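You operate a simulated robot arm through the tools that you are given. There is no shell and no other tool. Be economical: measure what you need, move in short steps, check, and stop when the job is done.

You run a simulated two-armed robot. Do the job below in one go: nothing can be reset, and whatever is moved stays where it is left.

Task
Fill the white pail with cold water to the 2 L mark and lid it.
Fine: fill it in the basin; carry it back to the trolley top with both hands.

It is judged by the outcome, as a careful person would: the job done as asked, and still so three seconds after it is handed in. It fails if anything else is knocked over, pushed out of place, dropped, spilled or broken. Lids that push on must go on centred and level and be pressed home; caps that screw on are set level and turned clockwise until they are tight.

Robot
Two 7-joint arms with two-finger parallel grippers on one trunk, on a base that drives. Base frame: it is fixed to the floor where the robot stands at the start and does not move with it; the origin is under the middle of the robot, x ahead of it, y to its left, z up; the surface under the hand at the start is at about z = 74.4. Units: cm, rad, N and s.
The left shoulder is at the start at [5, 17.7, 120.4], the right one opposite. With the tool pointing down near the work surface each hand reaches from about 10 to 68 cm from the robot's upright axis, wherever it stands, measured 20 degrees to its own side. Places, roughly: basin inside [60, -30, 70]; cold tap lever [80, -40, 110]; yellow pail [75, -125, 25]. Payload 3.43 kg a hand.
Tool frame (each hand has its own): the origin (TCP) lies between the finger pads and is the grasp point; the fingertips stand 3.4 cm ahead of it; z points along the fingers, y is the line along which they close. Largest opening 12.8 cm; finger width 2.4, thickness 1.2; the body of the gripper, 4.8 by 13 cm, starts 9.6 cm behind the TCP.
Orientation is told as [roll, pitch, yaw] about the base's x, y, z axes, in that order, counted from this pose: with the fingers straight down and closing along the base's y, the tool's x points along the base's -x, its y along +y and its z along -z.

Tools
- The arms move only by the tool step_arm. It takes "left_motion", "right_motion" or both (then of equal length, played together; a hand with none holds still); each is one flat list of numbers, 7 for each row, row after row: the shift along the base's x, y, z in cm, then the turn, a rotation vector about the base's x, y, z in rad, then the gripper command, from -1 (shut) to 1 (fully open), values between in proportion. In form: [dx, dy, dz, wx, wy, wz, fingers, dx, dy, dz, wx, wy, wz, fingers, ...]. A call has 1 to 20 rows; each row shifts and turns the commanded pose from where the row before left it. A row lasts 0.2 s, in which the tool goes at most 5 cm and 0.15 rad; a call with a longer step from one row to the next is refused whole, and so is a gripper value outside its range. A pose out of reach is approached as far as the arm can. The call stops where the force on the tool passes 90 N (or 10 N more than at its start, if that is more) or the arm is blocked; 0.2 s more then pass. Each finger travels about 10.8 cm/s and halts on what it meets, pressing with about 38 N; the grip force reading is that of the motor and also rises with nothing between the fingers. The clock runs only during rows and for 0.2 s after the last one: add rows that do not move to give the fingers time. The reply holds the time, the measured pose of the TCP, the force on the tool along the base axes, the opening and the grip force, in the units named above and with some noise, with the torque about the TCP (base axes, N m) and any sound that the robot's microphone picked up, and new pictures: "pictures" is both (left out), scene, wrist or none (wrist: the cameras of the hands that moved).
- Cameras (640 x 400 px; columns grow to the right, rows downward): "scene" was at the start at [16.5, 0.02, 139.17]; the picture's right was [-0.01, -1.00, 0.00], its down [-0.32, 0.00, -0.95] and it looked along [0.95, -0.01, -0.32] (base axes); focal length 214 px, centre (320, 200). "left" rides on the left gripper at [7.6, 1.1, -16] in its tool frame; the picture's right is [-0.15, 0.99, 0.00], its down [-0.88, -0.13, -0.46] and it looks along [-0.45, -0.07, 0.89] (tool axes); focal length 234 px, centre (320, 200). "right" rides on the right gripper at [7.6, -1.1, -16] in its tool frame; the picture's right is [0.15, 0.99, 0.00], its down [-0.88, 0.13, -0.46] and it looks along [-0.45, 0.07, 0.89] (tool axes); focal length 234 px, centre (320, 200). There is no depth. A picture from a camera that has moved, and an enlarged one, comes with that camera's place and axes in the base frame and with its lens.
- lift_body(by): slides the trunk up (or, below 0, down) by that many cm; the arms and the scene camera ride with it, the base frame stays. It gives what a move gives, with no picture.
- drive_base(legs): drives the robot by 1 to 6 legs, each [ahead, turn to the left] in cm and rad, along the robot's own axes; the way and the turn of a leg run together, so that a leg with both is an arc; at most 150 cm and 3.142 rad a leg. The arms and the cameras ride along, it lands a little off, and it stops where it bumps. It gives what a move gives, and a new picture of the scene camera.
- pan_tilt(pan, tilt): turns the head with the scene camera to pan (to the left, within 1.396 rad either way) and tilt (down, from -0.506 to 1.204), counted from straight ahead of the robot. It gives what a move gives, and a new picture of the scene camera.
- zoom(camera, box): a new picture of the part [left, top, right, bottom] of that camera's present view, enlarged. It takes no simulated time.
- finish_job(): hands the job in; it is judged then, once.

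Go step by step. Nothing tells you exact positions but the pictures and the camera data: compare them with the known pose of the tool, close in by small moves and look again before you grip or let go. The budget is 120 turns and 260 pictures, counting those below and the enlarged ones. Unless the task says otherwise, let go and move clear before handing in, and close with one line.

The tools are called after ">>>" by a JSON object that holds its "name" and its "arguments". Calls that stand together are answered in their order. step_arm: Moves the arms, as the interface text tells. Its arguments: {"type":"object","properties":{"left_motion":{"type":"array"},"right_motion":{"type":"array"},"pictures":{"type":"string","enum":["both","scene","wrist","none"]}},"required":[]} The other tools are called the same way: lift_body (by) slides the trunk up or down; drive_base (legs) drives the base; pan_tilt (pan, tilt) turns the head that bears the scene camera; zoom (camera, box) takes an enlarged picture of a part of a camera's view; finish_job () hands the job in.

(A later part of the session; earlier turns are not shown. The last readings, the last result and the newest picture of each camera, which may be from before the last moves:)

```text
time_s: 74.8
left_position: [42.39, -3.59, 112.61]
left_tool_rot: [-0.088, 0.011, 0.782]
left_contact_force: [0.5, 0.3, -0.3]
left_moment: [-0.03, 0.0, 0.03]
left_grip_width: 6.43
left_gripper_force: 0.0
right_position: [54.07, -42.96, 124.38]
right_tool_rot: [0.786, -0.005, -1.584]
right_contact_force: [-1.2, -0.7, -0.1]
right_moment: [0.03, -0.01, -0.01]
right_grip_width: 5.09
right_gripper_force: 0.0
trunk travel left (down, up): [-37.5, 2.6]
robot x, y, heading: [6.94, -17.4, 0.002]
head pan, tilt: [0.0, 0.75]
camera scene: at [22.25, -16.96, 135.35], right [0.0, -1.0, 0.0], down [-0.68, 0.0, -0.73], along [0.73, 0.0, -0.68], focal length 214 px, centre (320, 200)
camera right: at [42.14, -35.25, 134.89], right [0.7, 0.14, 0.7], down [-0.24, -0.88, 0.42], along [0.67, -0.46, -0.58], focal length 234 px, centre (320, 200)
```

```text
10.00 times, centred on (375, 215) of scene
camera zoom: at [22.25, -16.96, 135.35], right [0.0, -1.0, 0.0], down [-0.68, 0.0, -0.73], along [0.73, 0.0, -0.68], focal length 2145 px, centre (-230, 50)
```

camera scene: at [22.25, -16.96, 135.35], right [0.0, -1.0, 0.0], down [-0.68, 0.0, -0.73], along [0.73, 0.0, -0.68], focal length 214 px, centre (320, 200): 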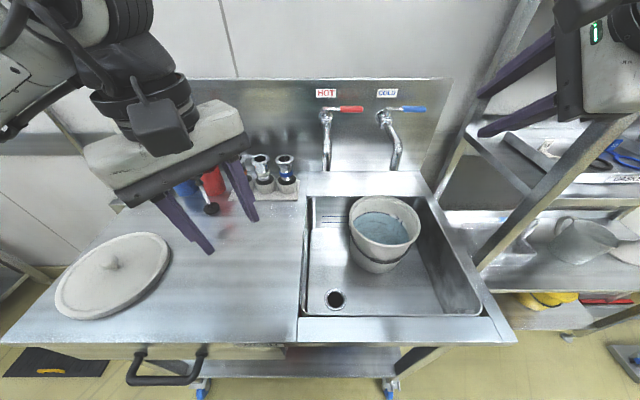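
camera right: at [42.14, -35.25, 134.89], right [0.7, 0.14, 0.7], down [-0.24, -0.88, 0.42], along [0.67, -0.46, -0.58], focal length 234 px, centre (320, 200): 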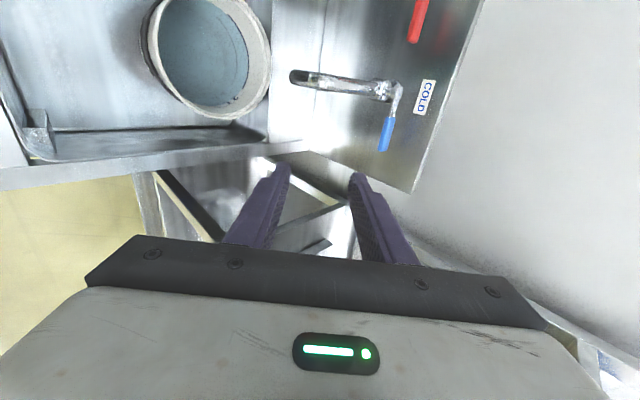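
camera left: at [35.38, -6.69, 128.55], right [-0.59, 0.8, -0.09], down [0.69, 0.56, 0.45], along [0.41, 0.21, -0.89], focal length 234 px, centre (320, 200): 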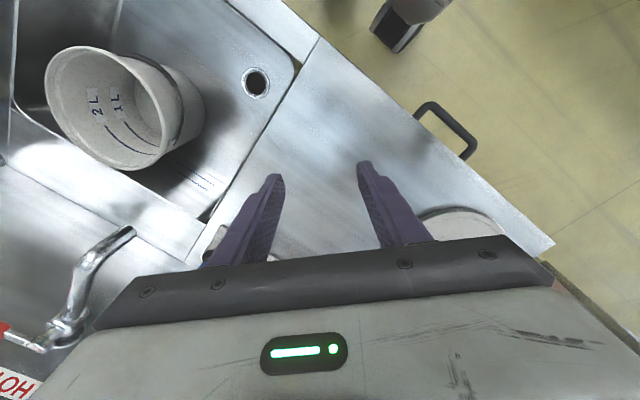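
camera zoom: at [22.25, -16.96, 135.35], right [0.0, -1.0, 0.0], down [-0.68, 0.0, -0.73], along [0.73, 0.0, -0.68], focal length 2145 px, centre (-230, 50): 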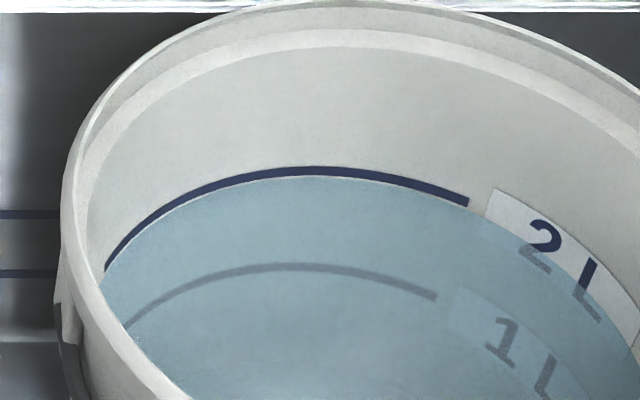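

The tap is shut and the lever is home. Next I'll grip front-left again with the left hand to draw the pail forward, clear of the spout. Meanwhile the right hand is turned upright for its own grip.

>>> {"name": "step_arm", "arguments": {"left_motion": [1.75, -3.1, -1.5, 0, 0, 0, 0, 1.75, -3.1, -1.5, 0, 0, 0, 0, 1.75, -3.1, -1.5, 0, 0, 0, 0, 1.75, -3.1, -1.5, 0, 0, 0, 0, 1.75, -3.1, -1.5, 0, 0, 0, 0, 1.75, -3.1, -1.5, 0, 0, 0, 0, 1.75, -3.1, -1.5, 0, 0, 0, 0, 1.75, -3.1, -1.5, 0, 0, 0, 0, 0, 0, -1, 0, 0, 0, 0, 0, 0, -1, 0, 0, 0, 0, 0, 0, 0, 0, 0, 0, 0], "right_motion": [-2, -0.5, 0.5, 0, 0.131, 0, 0, -2, -0.5, 0.5, 0, 0.131, 0, 0, -2, -0.5, 0.5, 0, 0.131, 0, 0, -2, -0.5, 0.5, 0, 0.131, 0, 0, -2, -0.5, 0, 0, 0.131, 0, 0, -1, -0.5, 0, 0, 0.13, 0, 0, 0, -0.5, 0, 0, 0, 0.147, 0, 0, -0.5, 0, 0, 0, 0.147, 0, 0, -0.5, 0, 0, 0, 0.147, 0, 0, 0, 0, 0, 0, 0.147, 0, 0, 0, 0, 0, 0, 0.147, 0]}}

```text
time_s: 77.2
left_position: [56.44, -28.28, 98.48]
left_tool_rot: [-0.089, 0.012, 0.783]
left_contact_force: [-0.1, 0.1, 0.1]
left_moment: [-0.01, -0.01, -0.02]
left_grip_width: 6.4
left_gripper_force: 0.0
right_position: [43.11, -47.27, 126.34]
right_tool_rot: [0.002, -0.011, -0.837]
right_contact_force: [0.0, 0.1, -0.5]
right_moment: [0.02, -0.01, -0.03]
right_grip_width: 6.41
right_gripper_force: 0.0
trunk travel left (down, up): [-37.5, 2.6]
robot x, y, heading: [6.58, -17.33, -0.003]
head pan, tilt: [0.0, 0.75]
camera scene: at [22.3, -16.94, 135.34], right [0.0, -1.0, 0.0], down [-0.68, 0.0, -0.73], along [0.73, 0.0, -0.68], focal length 214 px, centre (320, 200)
camera right: at [37.14, -42.45, 142.32], right [0.64, 0.77, 0.0], down [0.68, -0.56, 0.47], along [0.36, -0.3, -0.88], focal length 234 px, centre (320, 200)
camera left: at [49.49, -31.54, 114.51], right [-0.59, 0.8, -0.09], down [0.69, 0.56, 0.46], along [0.41, 0.21, -0.89], focal length 234 px, centre (320, 200)
```

scene: 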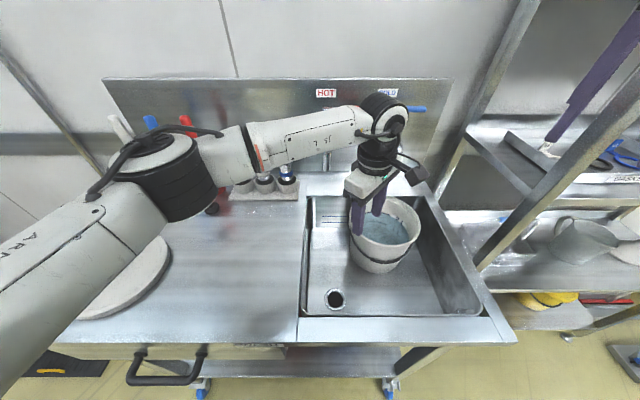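
right: 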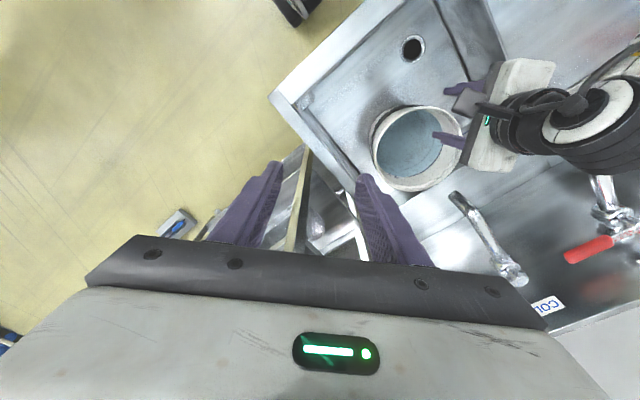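
left: 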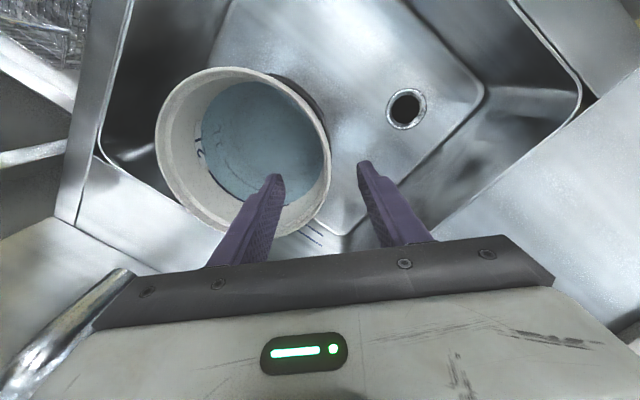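

The left fingers straddle the rim correctly. I'll lower to grip depth and close, while the right hand finishes its yaw.

>>> {"name": "step_arm", "arguments": {"left_motion": [0, 0, -2, 0, 0, 0, 0, 0, 0, -2, 0, 0, 0, 0, 0, 0, -2, 0, 0, 0, 0, 0, 0, -1.6, 0, 0, 0, 0, 0, 0, 0, 0, 0, 0, -0.4, 0, 0, 0, 0, 0, 0, -0.7, 0, 0, 0, 0, 0, 0, -1, 0, 0, 0, 0, 0, 0, -1, 0, 0, 0, 0, 0, 0, -1, 0, 0, 0, 0, 0, 0, -1, 0, 0, 0, 0, 0, 0, -1], "right_motion": [0, 0, 0, 0, 0, 0.1475, 0, 0, 0, 0, 0, 0, 0.1475, 0, 0, 0, 0, 0, 0, 0.1475, 0, 0, 0, 0, 0, 0, 0.1475, 0, 0, 0, 0, 0, 0, 0.1475, 0, 0, 0, 0, 0, 0, 0.1475, 0, 0, 0, 0, 0, 0, 0.1475, 0, 0, 0, 0, 0, 0, 0.1475, 0, 0, 0, 0, 0, 0, 0.1475, 0, 0, 0, 0, 0, 0, 0.1475, 0, 0, 0, 0, 0, 0, 0.1475, 0]}}

```text
time_s: 79.6
left_position: [56.62, -28.33, 90.96]
left_tool_rot: [-0.086, 0.011, 0.783]
left_contact_force: [2.5, -1.6, 0.3]
left_moment: [-0.51, -0.29, -0.01]
left_grip_width: 0.55
left_gripper_force: 37.8
right_position: [42.19, -45.42, 125.24]
right_tool_rot: [-0.001, -0.015, 0.781]
right_contact_force: [0.1, 0.0, 0.2]
right_moment: [-0.03, -0.02, 0.0]
right_grip_width: 6.39
right_gripper_force: 0.0
right hand out of reach, approached as far as the arm can: row 11
trunk travel left (down, up): [-37.5, 2.6]
robot x, y, heading: [7.23, -16.72, 0.002]
head pan, tilt: [0.0, 0.75]
camera scene: at [22.35, -16.96, 135.33], right [0.0, -1.0, 0.0], down [-0.68, 0.0, -0.73], along [0.73, 0.0, -0.68], focal length 214 px, centre (320, 200)
camera right: at [37.53, -51.86, 141.2], right [-0.8, 0.6, 0.0], down [0.53, 0.71, 0.47], along [0.28, 0.37, -0.88], focal length 234 px, centre (320, 200)
camera left: at [49.5, -31.61, 106.94], right [-0.59, 0.8, -0.09], down [0.69, 0.56, 0.46], along [0.41, 0.21, -0.89], focal length 234 px, centre (320, 200)
```

scene: 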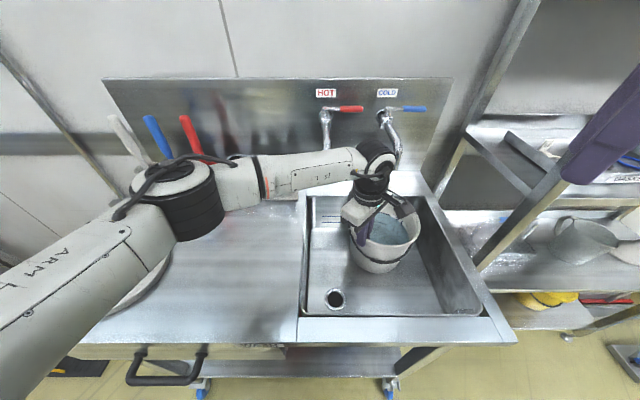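
right: 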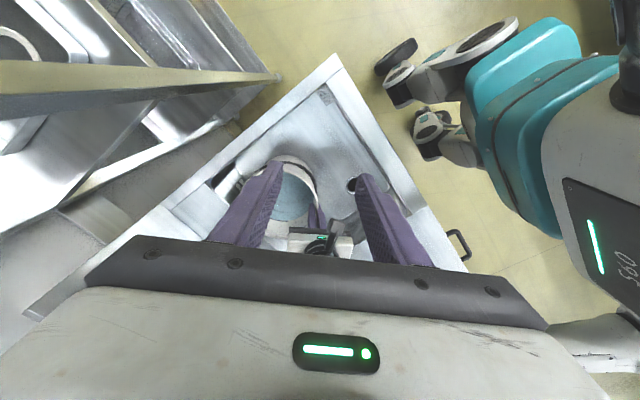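
left: 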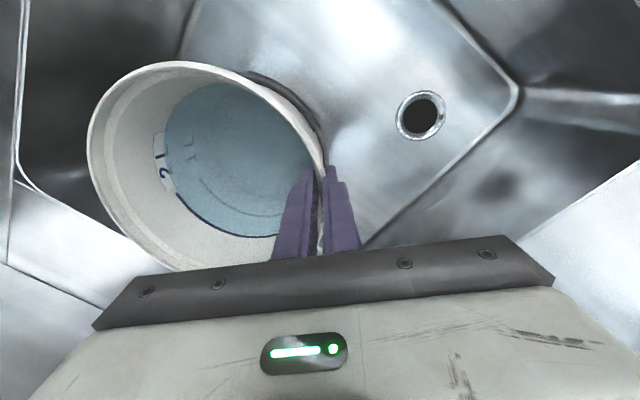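

The left grip is firm on the rim. I'll slowly draw the pail straight back toward me along the basin floor, first 3 cm to check that it slides without tipping.

>>> {"name": "step_arm", "arguments": {"left_motion": [-0.2, 0, 0, 0, 0, 0, -1, -0.4, 0, 0, 0, 0, 0, -1, -0.5, 0, 0, 0, 0, 0, -1, -0.5, 0, 0, 0, 0, 0, -1, -0.5, 0, 0, 0, 0, 0, -1, -0.5, 0, 0, 0, 0, 0, -1, -0.3, 0, 0, 0, 0, 0, -1, -0.1, 0, 0, 0, 0, 0, -1]}}

```text
time_s: 81.4
left_position: [53.68, -28.25, 90.95]
left_tool_rot: [-0.086, 0.009, 0.786]
left_contact_force: [7.5, 0.6, -0.7]
left_moment: [-0.27, -0.63, 0.63]
left_grip_width: 0.57
left_gripper_force: 38.5
right_position: [42.13, -45.55, 125.1]
right_tool_rot: [0.001, -0.013, 0.78]
right_contact_force: [-0.5, 0.5, 0.5]
right_moment: [-0.01, 0.03, -0.01]
right_grip_width: 6.39
right_gripper_force: 0.1
trunk travel left (down, up): [-37.5, 2.6]
robot x, y, heading: [6.84, -17.33, -0.003]
head pan, tilt: [0.0, 0.75]
camera scene: at [22.39, -16.94, 135.32], right [0.0, -1.0, 0.0], down [-0.68, 0.0, -0.73], along [0.73, 0.0, -0.68], focal length 214 px, centre (320, 200)
camera left: at [46.57, -31.58, 106.94], right [-0.59, 0.8, -0.09], down [0.69, 0.56, 0.46], along [0.41, 0.21, -0.89], focal length 234 px, centre (320, 200)
```

scene: 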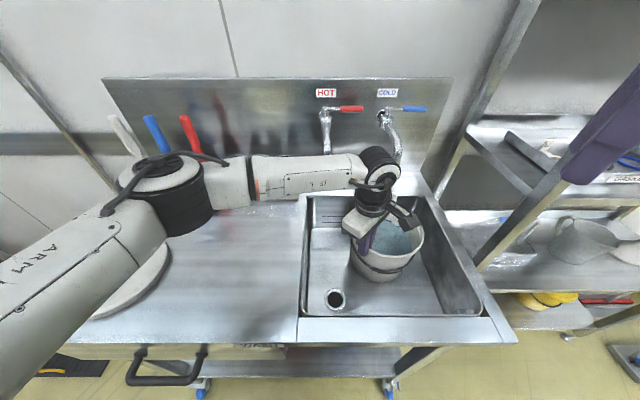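
left: 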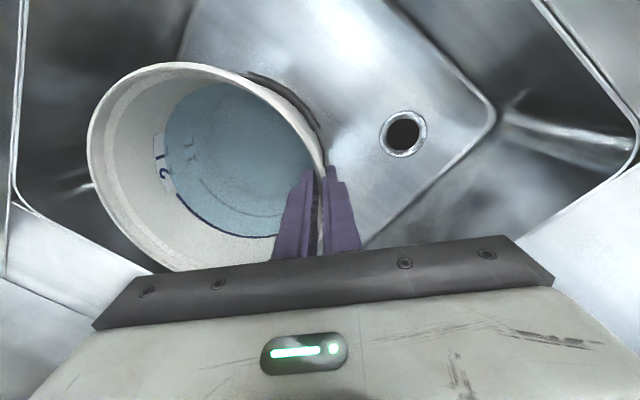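

The pail slides smoothly. I'll continue 6 cm to bring its centre near x≈53.

>>> {"name": "step_arm", "arguments": {"left_motion": [-0.3, 0, 0, 0, 0, 0, -1, -0.5, 0, 0, 0, 0, 0, -1, -0.6, 0, 0, 0, 0, 0, -1, -0.6, 0, 0, 0, 0, 0, -1, -0.6, 0, 0, 0, 0, 0, -1, -0.6, 0, 0, 0, 0, 0, -1, -0.6, 0, 0, 0, 0, 0, -1, -0.6, 0, 0, 0, 0, 0, -1, -0.6, 0, 0, 0, 0, 0, -1, -0.6, 0, 0, 0, 0, 0, -1, -0.3, 0, 0, 0, 0, 0, -1, -0.1, 0, 0, 0, 0, 0, -1], "pictures": "none"}}

>>> {"name": "step_arm", "arguments": {"right_motion": [2, 0.5, -1.5, 0, 0, 0, 0, 2, 0.5, -1.5, 0, 0, 0, 0, 2, 0.5, -1.5, 0, 0, 0, 0, 2, 0.5, -1.5, 0, 0, 0, 0, 2, 0.5, -1.5, 0, 0, 0, 0, 2, 0.5, -1.5, 0, 0, 0, 0, 2, 0.5, -1.5, 0, 0, 0, 0, 1.7, 0.5, -1.5, 0, 0, 0, 0, 1.7, 0.4, -1.5, 0, 0, 0, 0, 0, 0, 0, 0, 0, 0, 0]}}

```text
time_s: 84.0
left_position: [47.58, -28.25, 91.06]
left_tool_rot: [-0.087, 0.013, 0.786]
left_contact_force: [7.7, -0.2, 1.0]
left_moment: [-0.37, -0.44, 0.56]
left_grip_width: 0.54
left_gripper_force: 38.2
right_position: [42.33, -45.49, 125.19]
right_tool_rot: [0.001, -0.012, 0.78]
right_contact_force: [-0.1, 0.2, 0.2]
right_moment: [0.02, -0.01, 0.01]
right_grip_width: 6.39
right_gripper_force: 0.1
trunk travel left (down, up): [-37.5, 2.6]
robot x, y, heading: [6.97, -16.96, -0.001]
head pan, tilt: [0.0, 0.75]
```

```text
time_s: 86.2
left_position: [47.29, -28.28, 90.95]
left_tool_rot: [-0.087, 0.011, 0.783]
left_contact_force: [0.0, 3.7, -0.4]
left_moment: [-0.52, -0.18, 0.5]
left_grip_width: 0.58
left_gripper_force: 38.3
right_position: [55.85, -38.14, 110.96]
right_tool_rot: [-0.001, -0.014, 0.78]
right_contact_force: [-0.7, 0.2, -0.2]
right_moment: [0.01, 0.01, -0.01]
right_grip_width: 6.42
right_gripper_force: 0.0
right hand out of reach, approached as far as the arm can: row 4, 5, 6, 7, 8, 9
trunk travel left (down, up): [-37.5, 2.6]
robot x, y, heading: [6.85, -17.08, -0.007]
head pan, tilt: [0.0, 0.75]
camera scene: at [22.3, -16.89, 135.33], right [0.0, -1.0, 0.0], down [-0.68, 0.0, -0.73], along [0.73, 0.0, -0.68], focal length 214 px, centre (320, 200)
camera right: at [51.16, -44.49, 127.01], right [-0.8, 0.6, 0.0], down [0.53, 0.71, 0.47], along [0.28, 0.37, -0.88], focal length 234 px, centre (320, 200)
```

scene: 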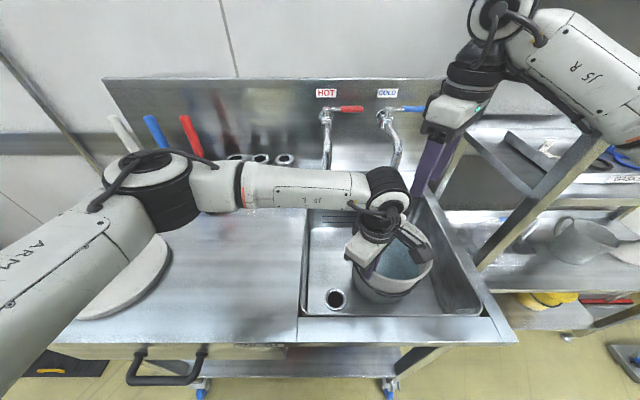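
right: 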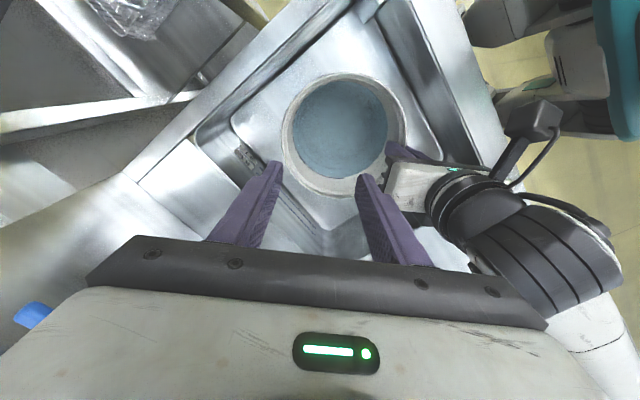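

The right wrist is at its limit with that yaw. I'll reduce the yaw to about 0.35 and grip the right rim just behind the bail ear, nearly opposite the left hand.

>>> {"name": "step_arm", "arguments": {"right_motion": [0, 0, 0, 0, 0, -0.144, 0, 0, 0, 0, 0, 0, -0.144, 0, 0, 0, 0, 0, 0, -0.144, 0, 0, 0, 0, 0, 0, 0, 0], "pictures": "none"}}

```text
time_s: 87.2
left_position: [47.47, -28.27, 90.95]
left_tool_rot: [-0.087, 0.012, 0.784]
left_contact_force: [-0.4, 3.5, 0.1]
left_moment: [-0.63, 0.03, 0.38]
left_grip_width: 0.59
left_gripper_force: 37.8
right_position: [55.92, -38.06, 110.97]
right_tool_rot: [0.0, -0.011, 0.351]
right_contact_force: [-0.5, -0.4, -0.1]
right_moment: [0.0, 0.01, 0.03]
right_grip_width: 6.39
right_gripper_force: 0.0
trunk travel left (down, up): [-37.5, 2.6]
robot x, y, heading: [6.88, -16.83, -0.005]
head pan, tilt: [0.0, 0.75]
```

The right hand is free again. I'll go above the right grip point, add a small outward tilt to match the wall taper, and look.

>>> {"name": "step_arm", "arguments": {"right_motion": [0.1, -2, 0, 0.037, 0.013, 0, 0, 0.1, -2, -1, 0.037, 0.013, 0, 0, 0, -1.8, -2, 0, 0, 0, 0, 0, 0, -2, 0, 0, 0, 0, 0, 0, -2, 0, 0, 0, 0, 0, 0, -1.5, 0, 0, 0, 0, 0, 0, 0, 0, 0, 0, 0]}}

```text
time_s: 88.8
left_position: [47.53, -28.36, 91.01]
left_tool_rot: [-0.088, 0.012, 0.787]
left_contact_force: [-0.7, 3.9, 1.1]
left_moment: [-0.5, -0.05, 0.32]
left_grip_width: 0.55
left_gripper_force: 38.4
right_position: [56.08, -43.86, 102.41]
right_tool_rot: [0.079, -0.013, 0.349]
right_contact_force: [0.5, -0.4, -0.1]
right_moment: [0.0, -0.03, 0.0]
right_grip_width: 6.42
right_gripper_force: 0.1
trunk travel left (down, up): [-37.5, 2.6]
robot x, y, heading: [6.77, -17.26, -0.003]
head pan, tilt: [0.0, 0.75]
camera scene: at [22.32, -16.9, 135.33], right [0.0, -1.0, 0.0], down [-0.68, 0.0, -0.73], along [0.73, 0.0, -0.68], focal length 214 px, centre (320, 200)
camera right: at [49.59, -48.94, 118.36], right [-0.48, 0.88, 0.08], down [0.79, 0.39, 0.48], along [0.39, 0.29, -0.88], focal length 234 px, centre (320, 200)
```

scene: 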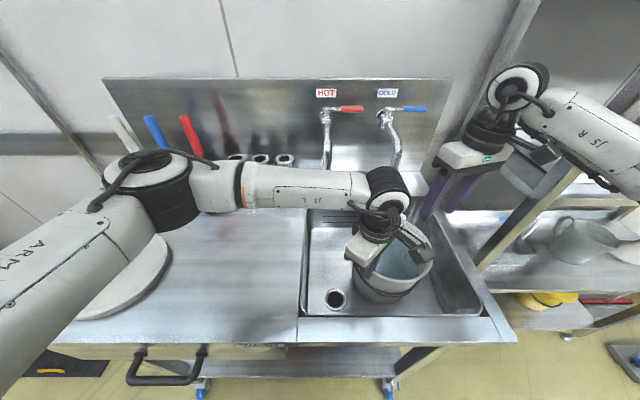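
right: 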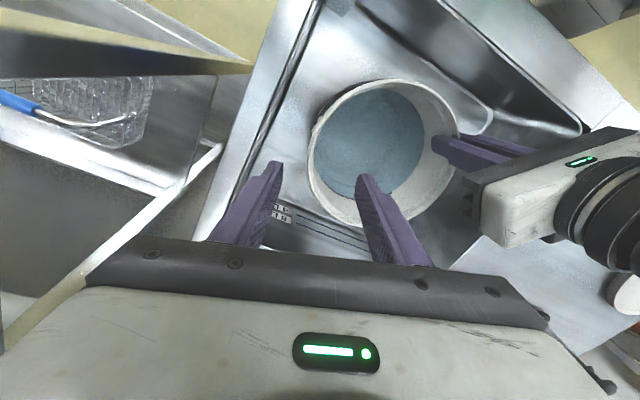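

The view puts the pail centre near (52.8, -36). I'll nudge outward 0.5 cm, descend to rim depth and check.

>>> {"name": "step_arm", "arguments": {"right_motion": [0.2, -0.5, -2, 0, 0, 0, 0, 0, 0, -2, 0, 0, 0, 0, 0, 0, -2, 0, 0, 0, 0, 0, 0, -2, 0, 0, 0, 0, 0, 0, -1.8, 0, 0, 0, 0, 0, 0, 0, 0, 0, 0, -0.4, 0, 0, 0, 0, 0, 0, -0.4], "pictures": "wrist"}}

```text
time_s: 90.4
left_position: [47.35, -28.27, 90.91]
left_tool_rot: [-0.087, 0.012, 0.783]
left_contact_force: [0.8, 4.7, 0.4]
left_moment: [-0.3, -0.33, 0.34]
left_grip_width: 0.58
left_gripper_force: 38.3
right_position: [56.27, -44.56, 92.68]
right_tool_rot: [0.079, -0.011, 0.35]
right_contact_force: [0.1, -0.2, 0.5]
right_moment: [0.0, -0.01, 0.03]
right_grip_width: 3.82
right_gripper_force: 0.0
trunk travel left (down, up): [-37.5, 2.6]
robot x, y, heading: [6.82, -16.77, 0.0]
head pan, tilt: [0.0, 0.75]
camera right: at [49.78, -49.48, 108.55], right [-0.48, 0.88, 0.08], down [0.79, 0.39, 0.48], along [0.39, 0.29, -0.88], focal length 234 px, centre (320, 200)
```

right: 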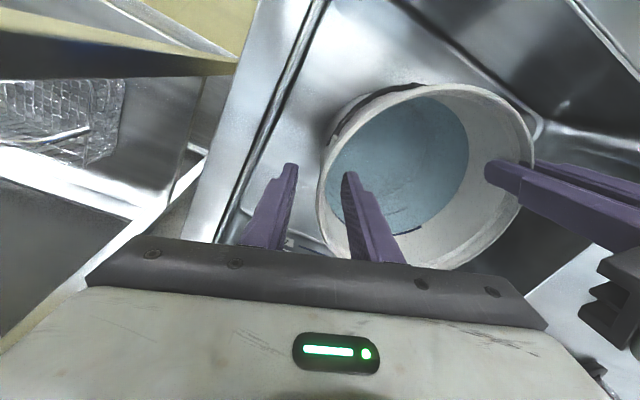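

The wall is centred between the right fingers. I'll lower 1.2 cm and close.

>>> {"name": "step_arm", "arguments": {"right_motion": [0, 0, -0.6, 0, 0, 0, -0.4, 0, 0, -0.6, 0, 0, 0, -0.4, 0, 0, 0, 0, 0, 0, -0.7, 0, 0, 0, 0, 0, 0, -1, 0, 0, 0, 0, 0, 0, -1, 0, 0, 0, 0, 0, 0, -1]}}

```text
time_s: 91.8
left_position: [47.54, -28.4, 90.97]
left_tool_rot: [-0.093, 0.015, 0.783]
left_contact_force: [9.2, -21.5, 0.0]
left_moment: [0.92, -0.25, 0.66]
left_grip_width: 0.56
left_gripper_force: 38.2
right_position: [56.15, -44.06, 91.55]
right_tool_rot: [0.092, -0.012, 0.352]
right_contact_force: [-8.2, 25.8, 5.3]
right_moment: [0.53, 0.38, -0.95]
right_grip_width: 0.75
right_gripper_force: 38.2
trunk travel left (down, up): [-37.5, 2.6]
robot x, y, heading: [6.88, -17.01, -0.003]
head pan, tilt: [0.0, 0.75]
camera scene: at [22.34, -16.91, 135.33], right [0.0, -1.0, 0.0], down [-0.68, 0.0, -0.73], along [0.73, 0.0, -0.68], focal length 214 px, centre (320, 200)
camera right: at [49.79, -49.26, 107.39], right [-0.48, 0.87, 0.09], down [0.79, 0.39, 0.48], along [0.38, 0.3, -0.87], focal length 234 px, centre (320, 200)
```

scene: 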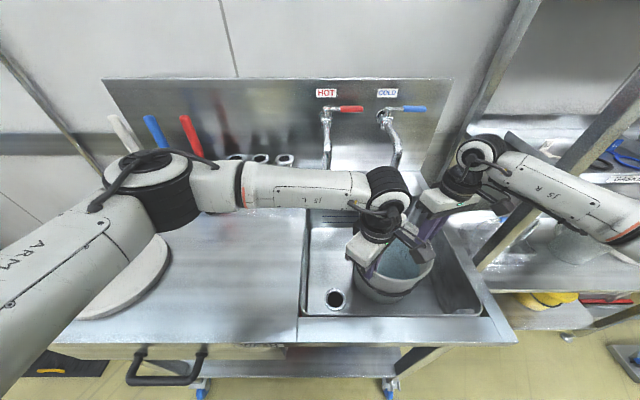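
right: 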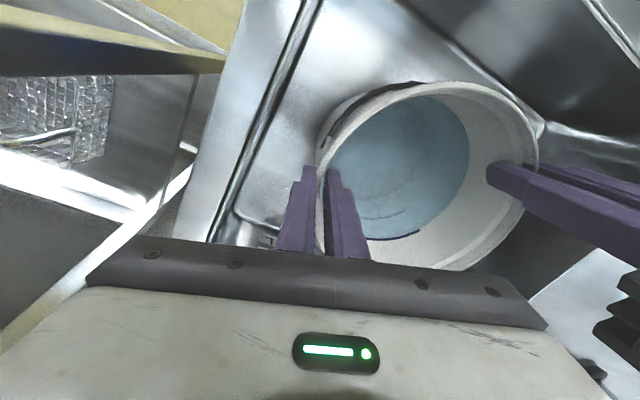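

Both hands hold the rim. I'll relieve the outward stretch, then do a small test lift together.

>>> {"name": "step_arm", "arguments": {"left_motion": [0, 0, 0, 0, 0, 0, -1, 0, 0, 0, 0, 0, 0, -1, 0, 0, 0.3, 0, 0, 0, -1, 0, 0, 0.4, 0, 0, 0, -1, 0, 0, 0.5, 0, 0, 0, -1, 0, 0, 0.3, 0, 0, 0, -1, 0, 0, 0, 0, 0, 0, -1], "right_motion": [-0.1, 0.25, 0, 0, 0, 0, -1, -0.05, 0.2, 0, 0, 0, 0, -1, 0, 0, 0.3, 0, 0, 0, -1, 0, 0, 0.4, 0, 0, 0, -1, 0, 0, 0.5, 0, 0, 0, -1, 0, 0, 0.3, 0, 0, 0, -1, 0, 0, 0, 0, 0, 0, -1]}}

>>> {"name": "zoom", "arguments": {"camera": "scene", "box": [330, 180, 450, 310]}}

```text
time_s: 93.4
left_position: [47.51, -28.41, 92.44]
left_tool_rot: [-0.09, 0.015, 0.782]
left_contact_force: [3.2, -12.9, -15.6]
left_moment: [-0.48, 0.66, 0.27]
left_grip_width: 0.57
left_gripper_force: 38.4
right_position: [56.15, -43.99, 92.85]
right_tool_rot: [0.084, -0.01, 0.349]
right_contact_force: [-2.9, 12.6, -5.6]
right_moment: [1.12, 0.2, -0.97]
right_grip_width: 0.76
right_gripper_force: 37.9
trunk travel left (down, up): [-37.5, 2.6]
robot x, y, heading: [6.98, -17.08, -0.004]
head pan, tilt: [0.0, 0.75]
camera scene: at [22.48, -17.01, 135.3], right [0.0, -1.0, 0.0], down [-0.68, 0.0, -0.73], along [0.73, 0.0, -0.68], focal length 214 px, centre (320, 200)
camera right: at [49.78, -49.07, 108.81], right [-0.48, 0.88, 0.08], down [0.79, 0.39, 0.47], along [0.38, 0.29, -0.88], focal length 234 px, centre (320, 200)
camera left: at [40.61, -31.67, 108.43], right [-0.59, 0.8, -0.09], down [0.69, 0.56, 0.45], along [0.41, 0.21, -0.89], focal length 234 px, centre (320, 200)
```

scene: 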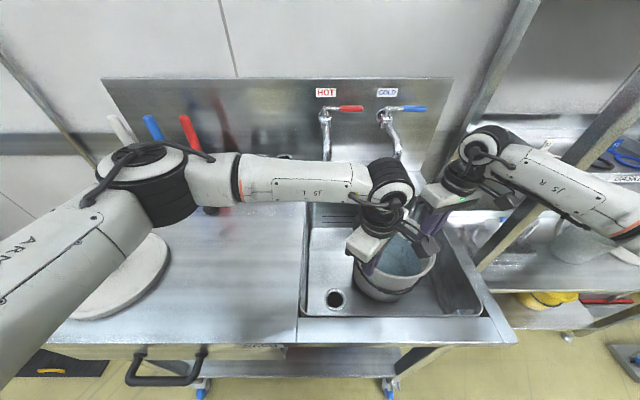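
right: 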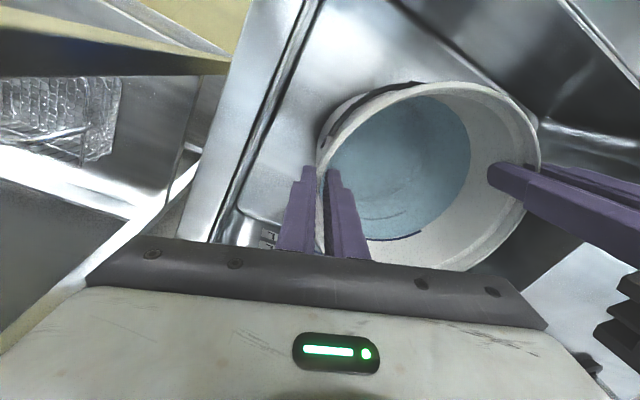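
left: 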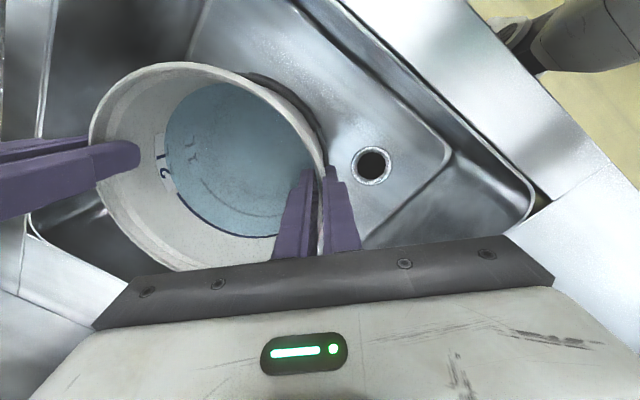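

```text
3.08 times, centred on (390, 245) of scene
camera zoom: at [22.48, -17.01, 135.3], right [0.0, -1.0, 0.0], down [-0.68, 0.0, -0.73], along [0.73, 0.0, -0.68], focal length 660 px, centre (105, 62)
```

zoom: 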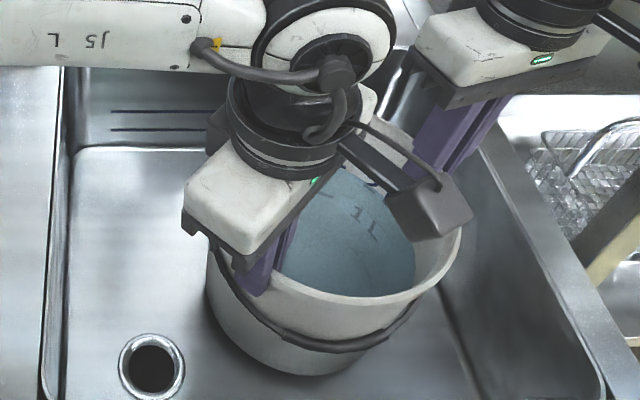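

The pail is off the floor and level, with about 21 N in total on the two hands. I'll lift it together clear of the basin edge.

>>> {"name": "step_arm", "arguments": {"left_motion": [0, 0, 0.5, 0, 0, 0, -1, 0, 0, 1, 0, 0, 0, -1, 0, 0, 1.2, 0, 0, 0, -1, 0, 0, 1.2, 0, 0, 0, -1, 0, 0, 1.2, 0, 0, 0, -1, 0, 0, 1.2, 0, 0, 0, -1, 0, 0, 1.2, 0, 0, 0, -1, 0, 0, 1.2, 0, 0, 0, -1, 0, 0, 1.2, 0, 0, 0, -1, 0, 0, 1.2, 0, 0, 0, -1, 0, 0, 1.2, 0, 0, 0, -1, 0, 0, 1.2, 0, 0, 0, -1, 0, 0, 1.2, 0, 0, 0, -1, 0, 0, 1.2, 0, 0, 0, -1, 0, 0, 1, 0, 0, 0, -1, 0, 0, 0.5, 0, 0, 0, -1, 0, 0, 0, 0, 0, 0, -1], "right_motion": [-0.05, 0.1, 0.5, 0, 0, 0, -1, 0, 0.1, 1, 0, 0, 0, -1, 0, 0, 1.2, 0, 0, 0, -1, 0, 0, 1.2, 0, 0, 0, -1, 0, 0, 1.2, 0, 0, 0, -1, 0, 0, 1.2, 0, 0, 0, -1, 0, 0, 1.2, 0, 0, 0, -1, 0, 0, 1.2, 0, 0, 0, -1, 0, 0, 1.2, 0, 0, 0, -1, 0, 0, 1.2, 0, 0, 0, -1, 0, 0, 1.2, 0, 0, 0, -1, 0, 0, 1.2, 0, 0, 0, -1, 0, 0, 1.2, 0, 0, 0, -1, 0, 0, 1.2, 0, 0, 0, -1, 0, 0, 1, 0, 0, 0, -1, 0, 0, 0.5, 0, 0, 0, -1, 0, 0, 0, 0, 0, 0, -1]}}

```text
time_s: 97.0
left_position: [47.5, -28.32, 109.78]
left_tool_rot: [-0.084, 0.011, 0.787]
left_contact_force: [-7.2, 8.8, -13.8]
left_moment: [-0.24, 0.22, 0.38]
left_grip_width: 0.57
left_gripper_force: 37.9
right_position: [56.24, -43.89, 110.37]
right_tool_rot: [0.08, -0.009, 0.348]
right_contact_force: [9.1, -9.0, -5.3]
right_moment: [0.68, 0.64, -0.86]
right_grip_width: 0.75
right_gripper_force: 38.0
trunk travel left (down, up): [-37.5, 2.6]
robot x, y, heading: [6.47, -17.11, -0.003]
head pan, tilt: [0.0, 0.75]
camera scene: at [22.48, -17.01, 135.3], right [0.0, -1.0, 0.0], down [-0.68, 0.0, -0.73], along [0.73, 0.0, -0.68], focal length 214 px, centre (320, 200)
camera right: at [49.77, -48.91, 126.19], right [-0.47, 0.88, 0.08], down [0.79, 0.39, 0.47], along [0.39, 0.29, -0.88], focal length 234 px, centre (320, 200)
camera left: at [40.65, -31.65, 125.81], right [-0.59, 0.8, -0.08], down [0.69, 0.56, 0.45], along [0.41, 0.21, -0.89], focal length 234 px, centre (320, 200)
```

scene: 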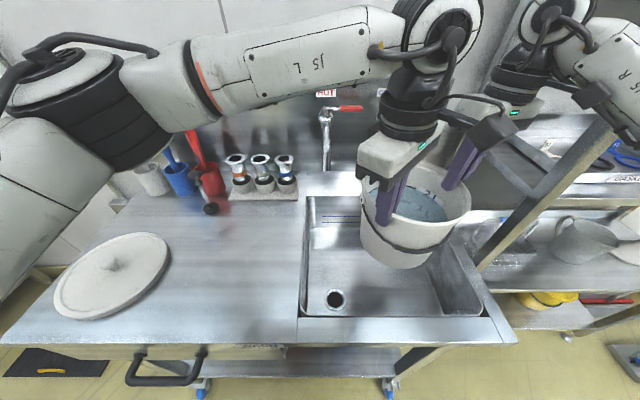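
right: 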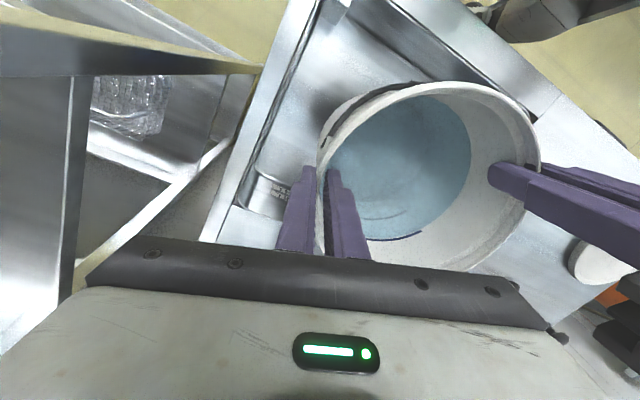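
left: 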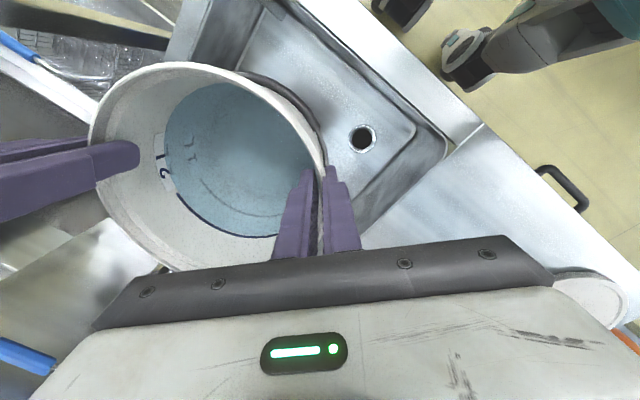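

The water is well contained and the pail hangs level. The right arm can't reach far across, so I'll swing the whole robot instead: back up 12 cm and turn left 0.7 rad with the arms rigid, which brings the pail over the trolley top.

>>> {"name": "drive_base", "arguments": {"legs": [[-6, 0], [-6, 0]]}}

>>> {"name": "drive_base", "arguments": {"legs": [[0, 0.35]]}}

```text
time_s: 98.5
left_position: [35.46, -28.43, 109.87]
left_tool_rot: [-0.084, 0.01, 0.784]
left_contact_force: [-10.3, 12.1, -15.9]
left_moment: [-0.11, 0.27, 0.51]
left_grip_width: 0.57
left_gripper_force: 37.8
right_position: [44.27, -43.88, 110.42]
right_tool_rot: [0.08, -0.012, 0.348]
right_contact_force: [7.9, -12.1, -4.5]
right_moment: [0.68, 0.52, -0.91]
right_grip_width: 0.76
right_gripper_force: 38.3
trunk travel left (down, up): [-37.5, 2.6]
robot x, y, heading: [-5.07, -16.71, 0.0]
head pan, tilt: [0.0, 0.75]
camera scene: at [10.39, -17.0, 135.33], right [0.0, -1.0, 0.0], down [-0.68, 0.0, -0.73], along [0.73, 0.0, -0.68], focal length 214 px, centre (320, 200)
```

scene: 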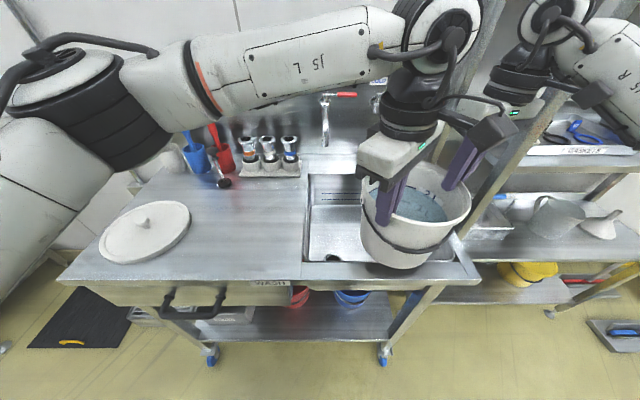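

```text
time_s: 100.0
left_position: [37.09, -13.69, 109.74]
left_tool_rot: [-0.084, 0.014, 1.132]
left_contact_force: [-1.9, -1.3, -13.4]
left_moment: [-0.78, -0.01, 0.51]
left_grip_width: 0.53
left_gripper_force: 38.4
right_position: [50.36, -25.43, 110.25]
right_tool_rot: [0.081, -0.01, 0.694]
right_contact_force: [1.8, 2.3, -7.3]
right_moment: [0.78, 0.73, -0.93]
right_grip_width: 0.77
right_gripper_force: 37.9
trunk travel left (down, up): [-37.5, 2.6]
robot x, y, heading: [-5.08, -17.08, 0.349]
head pan, tilt: [0.0, 0.75]
camera scene: at [9.61, -11.67, 135.3], right [0.34, -0.94, 0.0], down [-0.64, -0.23, -0.73], along [0.69, 0.25, -0.68], focal length 214 px, centre (320, 200)
```

scene: 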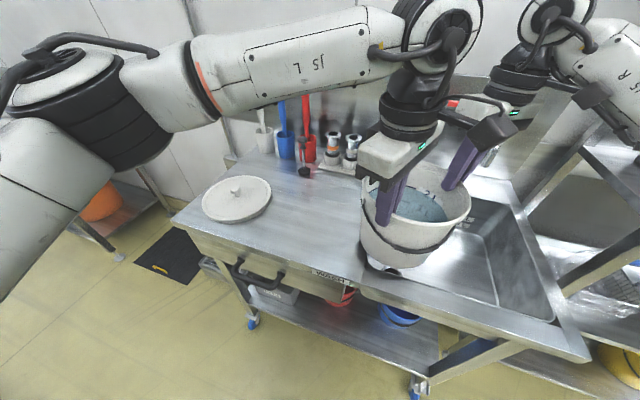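

The pail rides level. I'll finish the turn and advance a little.

>>> {"name": "drive_base", "arguments": {"legs": [[0, 0.35], [3, 0]]}}

```text
time_s: 101.9
left_position: [35.77, 2.34, 109.72]
left_tool_rot: [-0.082, 0.013, 1.481]
left_contact_force: [0.4, -1.2, -14.0]
left_moment: [-0.68, -0.37, 0.57]
left_grip_width: 0.58
left_gripper_force: 37.9
right_position: [52.27, -4.06, 110.18]
right_tool_rot: [0.08, -0.012, 1.045]
right_contact_force: [0.1, 2.8, -8.4]
right_moment: [0.4, 1.05, -0.89]
right_grip_width: 0.74
right_gripper_force: 38.4
trunk travel left (down, up): [-37.5, 2.6]
robot x, y, heading: [-3.05, -15.27, 0.695]
head pan, tilt: [0.0, 0.75]
camera scene: at [9.33, -5.08, 135.29], right [0.64, -0.77, 0.0], down [-0.53, -0.44, -0.73], along [0.56, 0.47, -0.68], focal length 214 px, centre (320, 200)
```

scene: 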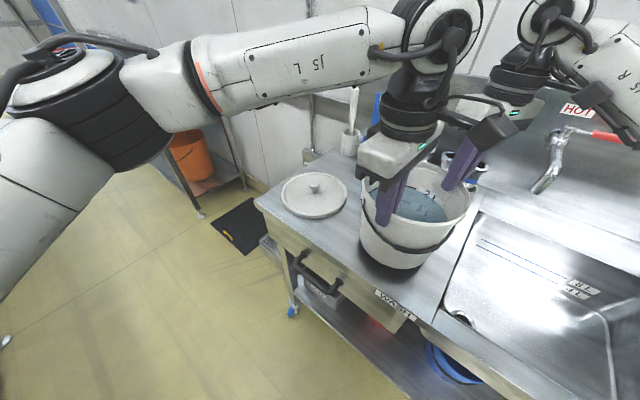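

The pail is over the trolley top, centred near (44.6, 1). I'll shift 2 cm further in and lower gently.

>>> {"name": "step_arm", "arguments": {"left_motion": [0.6, 0.3, 0, 0, 0, 0, -1, 0.8, 0.4, 0, 0, 0, 0, -1, 0.6, 0.3, 0, 0, 0, 0, -1, 0, 0, -0.5, 0, 0, 0, -1, 0, 0, -0.6, 0, 0, 0, -1, 0, 0, -0.6, 0, 0, 0, -1, 0, 0, -0.5, 0, 0, 0, -1, 0, 0, -0.3, 0, 0, 0, -1, 0, 0, 0, 0, 0, 0, -1], "right_motion": [0.6, 0.3, 0, 0, 0, 0, -1, 0.8, 0.4, 0, 0, 0, 0, -1, 0.6, 0.3, 0, 0, 0, 0, -1, 0, 0, -0.5, 0, 0, 0, -1, 0, 0, -0.6, 0, 0, 0, -1, 0, 0, -0.6, 0, 0, 0, -1, 0, 0, -0.5, 0, 0, 0, -1, 0, 0, -0.3, 0, 0, 0, -1, 0, 0, 0, 0, 0, 0, -1]}}

```text
time_s: 103.9
left_position: [37.67, 3.32, 107.24]
left_tool_rot: [-0.083, 0.013, 1.479]
left_contact_force: [-3.2, -3.0, -10.9]
left_moment: [-0.84, -0.57, 0.42]
left_grip_width: 0.56
left_gripper_force: 37.8
right_position: [54.33, -3.09, 107.81]
right_tool_rot: [0.082, -0.01, 1.042]
right_contact_force: [3.0, 2.5, -9.5]
right_moment: [0.46, 0.84, -0.92]
right_grip_width: 0.75
right_gripper_force: 38.1
trunk travel left (down, up): [-37.5, 2.6]
robot x, y, heading: [-3.03, -15.35, 0.694]
head pan, tilt: [0.0, 0.75]
camera scene: at [9.25, -5.16, 135.31], right [0.64, -0.77, 0.0], down [-0.53, -0.44, -0.73], along [0.56, 0.47, -0.68], focal length 214 px, centre (320, 200)
camera right: at [52.53, -11.08, 123.65], right [-0.93, 0.37, 0.08], down [0.36, 0.8, 0.47], along [0.11, 0.47, -0.88], focal length 234 px, centre (320, 200)
camera left: at [34.65, -3.62, 123.24], right [-0.97, 0.23, -0.08], down [0.17, 0.87, 0.45], along [0.18, 0.43, -0.89], focal length 234 px, centre (320, 200)
```

scene: 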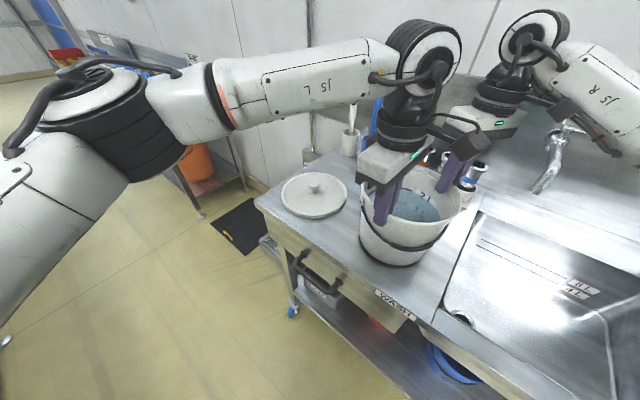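
right: 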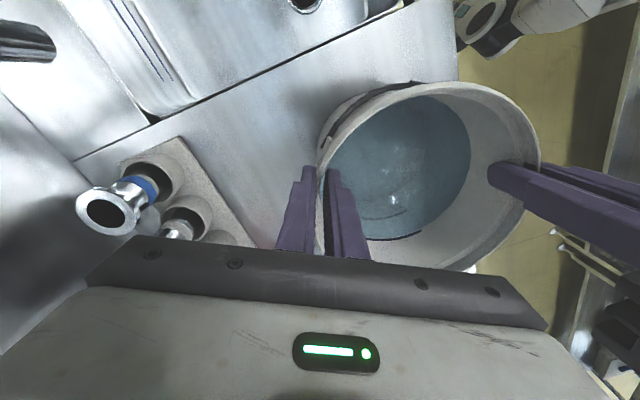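
left: 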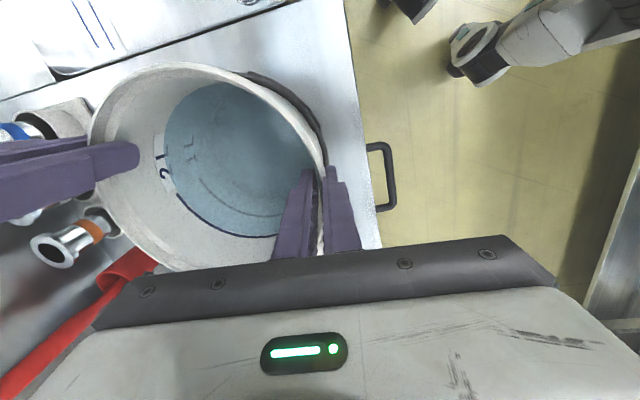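

Still carrying about 20 N, so there's roughly 1 cm to go. I'll lower in fine steps.

>>> {"name": "step_arm", "arguments": {"left_motion": [0, 0, -0.3, 0, 0, 0, -1, 0, 0, -0.3, 0, 0, 0, -1, 0, 0, -0.3, 0, 0, 0, -1, 0, 0, 0, 0, 0, 0, -1], "right_motion": [0, 0, -0.3, 0, 0, 0, -1, 0, 0, -0.3, 0, 0, 0, -1, 0, 0, -0.3, 0, 0, 0, -1, 0, 0, 0, 0, 0, 0, -1], "pictures": "none"}}

```text
time_s: 104.9
left_position: [37.68, 3.34, 106.56]
left_tool_rot: [-0.084, 0.009, 1.483]
left_contact_force: [-3.0, -0.9, 0.1]
left_moment: [0.36, -0.66, 0.36]
left_grip_width: 0.54
left_gripper_force: 38.5
right_position: [54.2, -3.02, 107.31]
right_tool_rot: [0.079, -0.014, 1.044]
right_contact_force: [7.6, 2.0, 7.9]
right_moment: [-0.5, 1.3, -0.81]
right_grip_width: 0.77
right_gripper_force: 37.4
trunk travel left (down, up): [-37.5, 2.6]
robot x, y, heading: [-2.88, -14.77, 0.692]
head pan, tilt: [0.0, 0.75]
```

The pail stands on the trolley top and its weight is off the hands. I'll release both gently and raise straight up.

>>> {"name": "step_arm", "arguments": {"left_motion": [0, 0, 0, 0, 0, 0, -0.85, 0, 0, 0, 0, 0, 0, -0.6, 0, 0, 0, 0, 0, 0, -0.3, 0, 0, 0, 0, 0, 0, -0.3, 0, 0, 1, 0, 0, 0, -0.3, 0, 0, 2, 0, 0, 0, -0.3, 0, 0, 2, 0, 0, 0, -0.3, 0, 0, 2, 0, 0, 0, -0.3, 0, 0, 2, 0, 0, 0, -0.3, 0, 0, 2, 0, 0, 0, -0.3, 0, 0, 2, 0, 0, 0, -0.3], "right_motion": [0, 0, 0, 0, 0, 0, -0.85, 0, 0, 0, 0, 0, 0, -0.6, 0, 0, 0, 0, 0, 0, -0.3, 0, 0, 0, 0, 0, 0, -0.3, 0, 0, 1, 0, 0, 0, -0.3, 0, 0, 2, 0, 0, 0, -0.3, 0, 0, 2, 0, 0, 0, -0.3, 0, 0, 2, 0, 0, 0, -0.3, 0, 0, 2, 0, 0, 0, -0.3, 0, 0, 2, 0, 0, 0, -0.3, 0, 0, 2, 0, 0, 0, -0.3]}}

```text
time_s: 107.3
left_position: [37.54, 3.36, 119.52]
left_tool_rot: [-0.083, 0.01, 1.481]
left_contact_force: [-0.2, -0.4, 0.4]
left_moment: [-0.01, -0.05, -0.01]
left_grip_width: 4.47
left_gripper_force: 0.0
right_position: [54.15, -3.18, 119.97]
right_tool_rot: [0.078, -0.011, 1.044]
right_contact_force: [-0.6, -0.3, 0.2]
right_moment: [0.0, -0.02, -0.01]
right_grip_width: 4.47
right_gripper_force: 0.0
trunk travel left (down, up): [-37.5, 2.6]
robot x, y, heading: [-2.96, -14.99, 0.701]
head pan, tilt: [0.0, 0.75]
camera scene: at [9.03, -5.24, 135.34], right [0.64, -0.77, 0.0], down [-0.52, -0.44, -0.73], along [0.56, 0.47, -0.68], focal length 214 px, centre (320, 200)
camera right: at [52.3, -11.11, 135.9], right [-0.93, 0.37, 0.08], down [0.36, 0.8, 0.48], along [0.11, 0.47, -0.88], focal length 234 px, centre (320, 200)
camera left: at [34.34, -3.71, 135.52], right [-0.97, 0.23, -0.08], down [0.17, 0.87, 0.46], along [0.18, 0.43, -0.89], focal length 234 px, centre (320, 200)
```

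scene: 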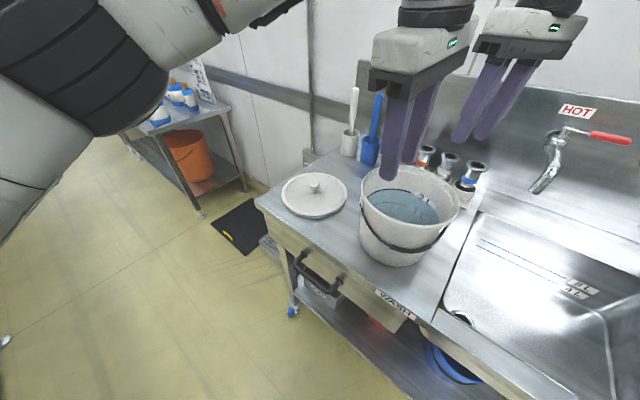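
right: 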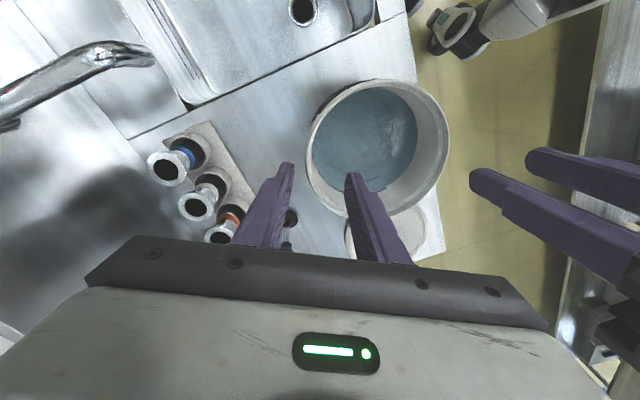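
left: 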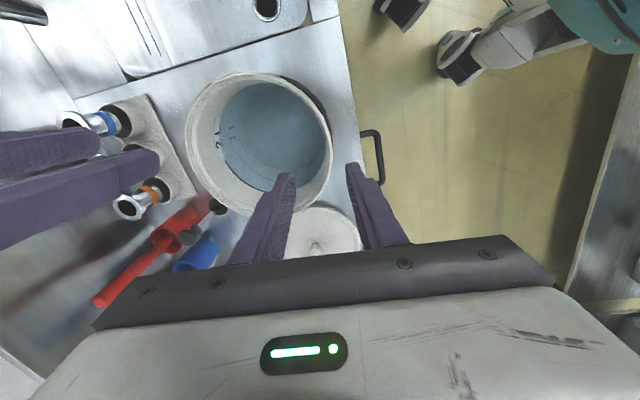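

The pail stands on the trolley top near (46.2, 0.7), with 2 L inside. For the lid I'll square the base up in front of it, moving about 20 cm to the left.

>>> {"name": "drive_base", "arguments": {"legs": [[0, 0.87], [20, 0], [0, -1.57], [7, 0]]}}

```text
time_s: 115.6
left_position: [47.03, -6.39, 119.41]
left_tool_rot: [-0.084, 0.011, 0.795]
left_contact_force: [-0.6, 0.0, 0.1]
left_moment: [0.02, 0.03, 0.04]
left_grip_width: 4.51
left_gripper_force: 0.1
right_position: [55.89, -21.91, 119.98]
right_tool_rot: [0.081, -0.014, 0.356]
right_contact_force: [0.7, 1.3, 0.1]
right_moment: [0.01, 0.05, -0.02]
right_grip_width: 4.45
right_gripper_force: 0.0
trunk travel left (down, up): [-37.5, 2.6]
robot x, y, heading: [4.06, 5.11, 0.006]
head pan, tilt: [0.0, 0.75]
camera scene: at [19.7, 5.23, 135.32], right [0.01, -1.0, 0.0], down [-0.68, -0.01, -0.73], along [0.73, 0.01, -0.68], focal length 214 px, centre (320, 200)
```

scene: 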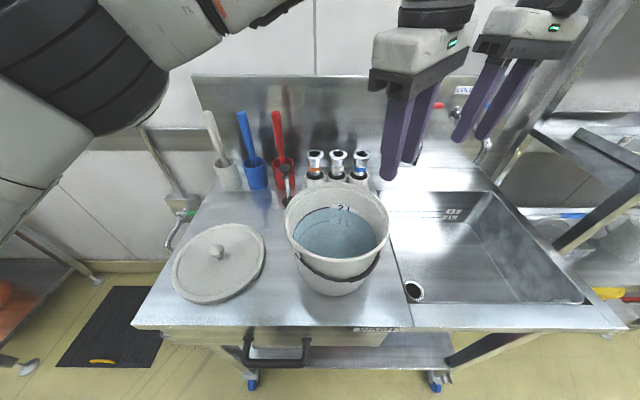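

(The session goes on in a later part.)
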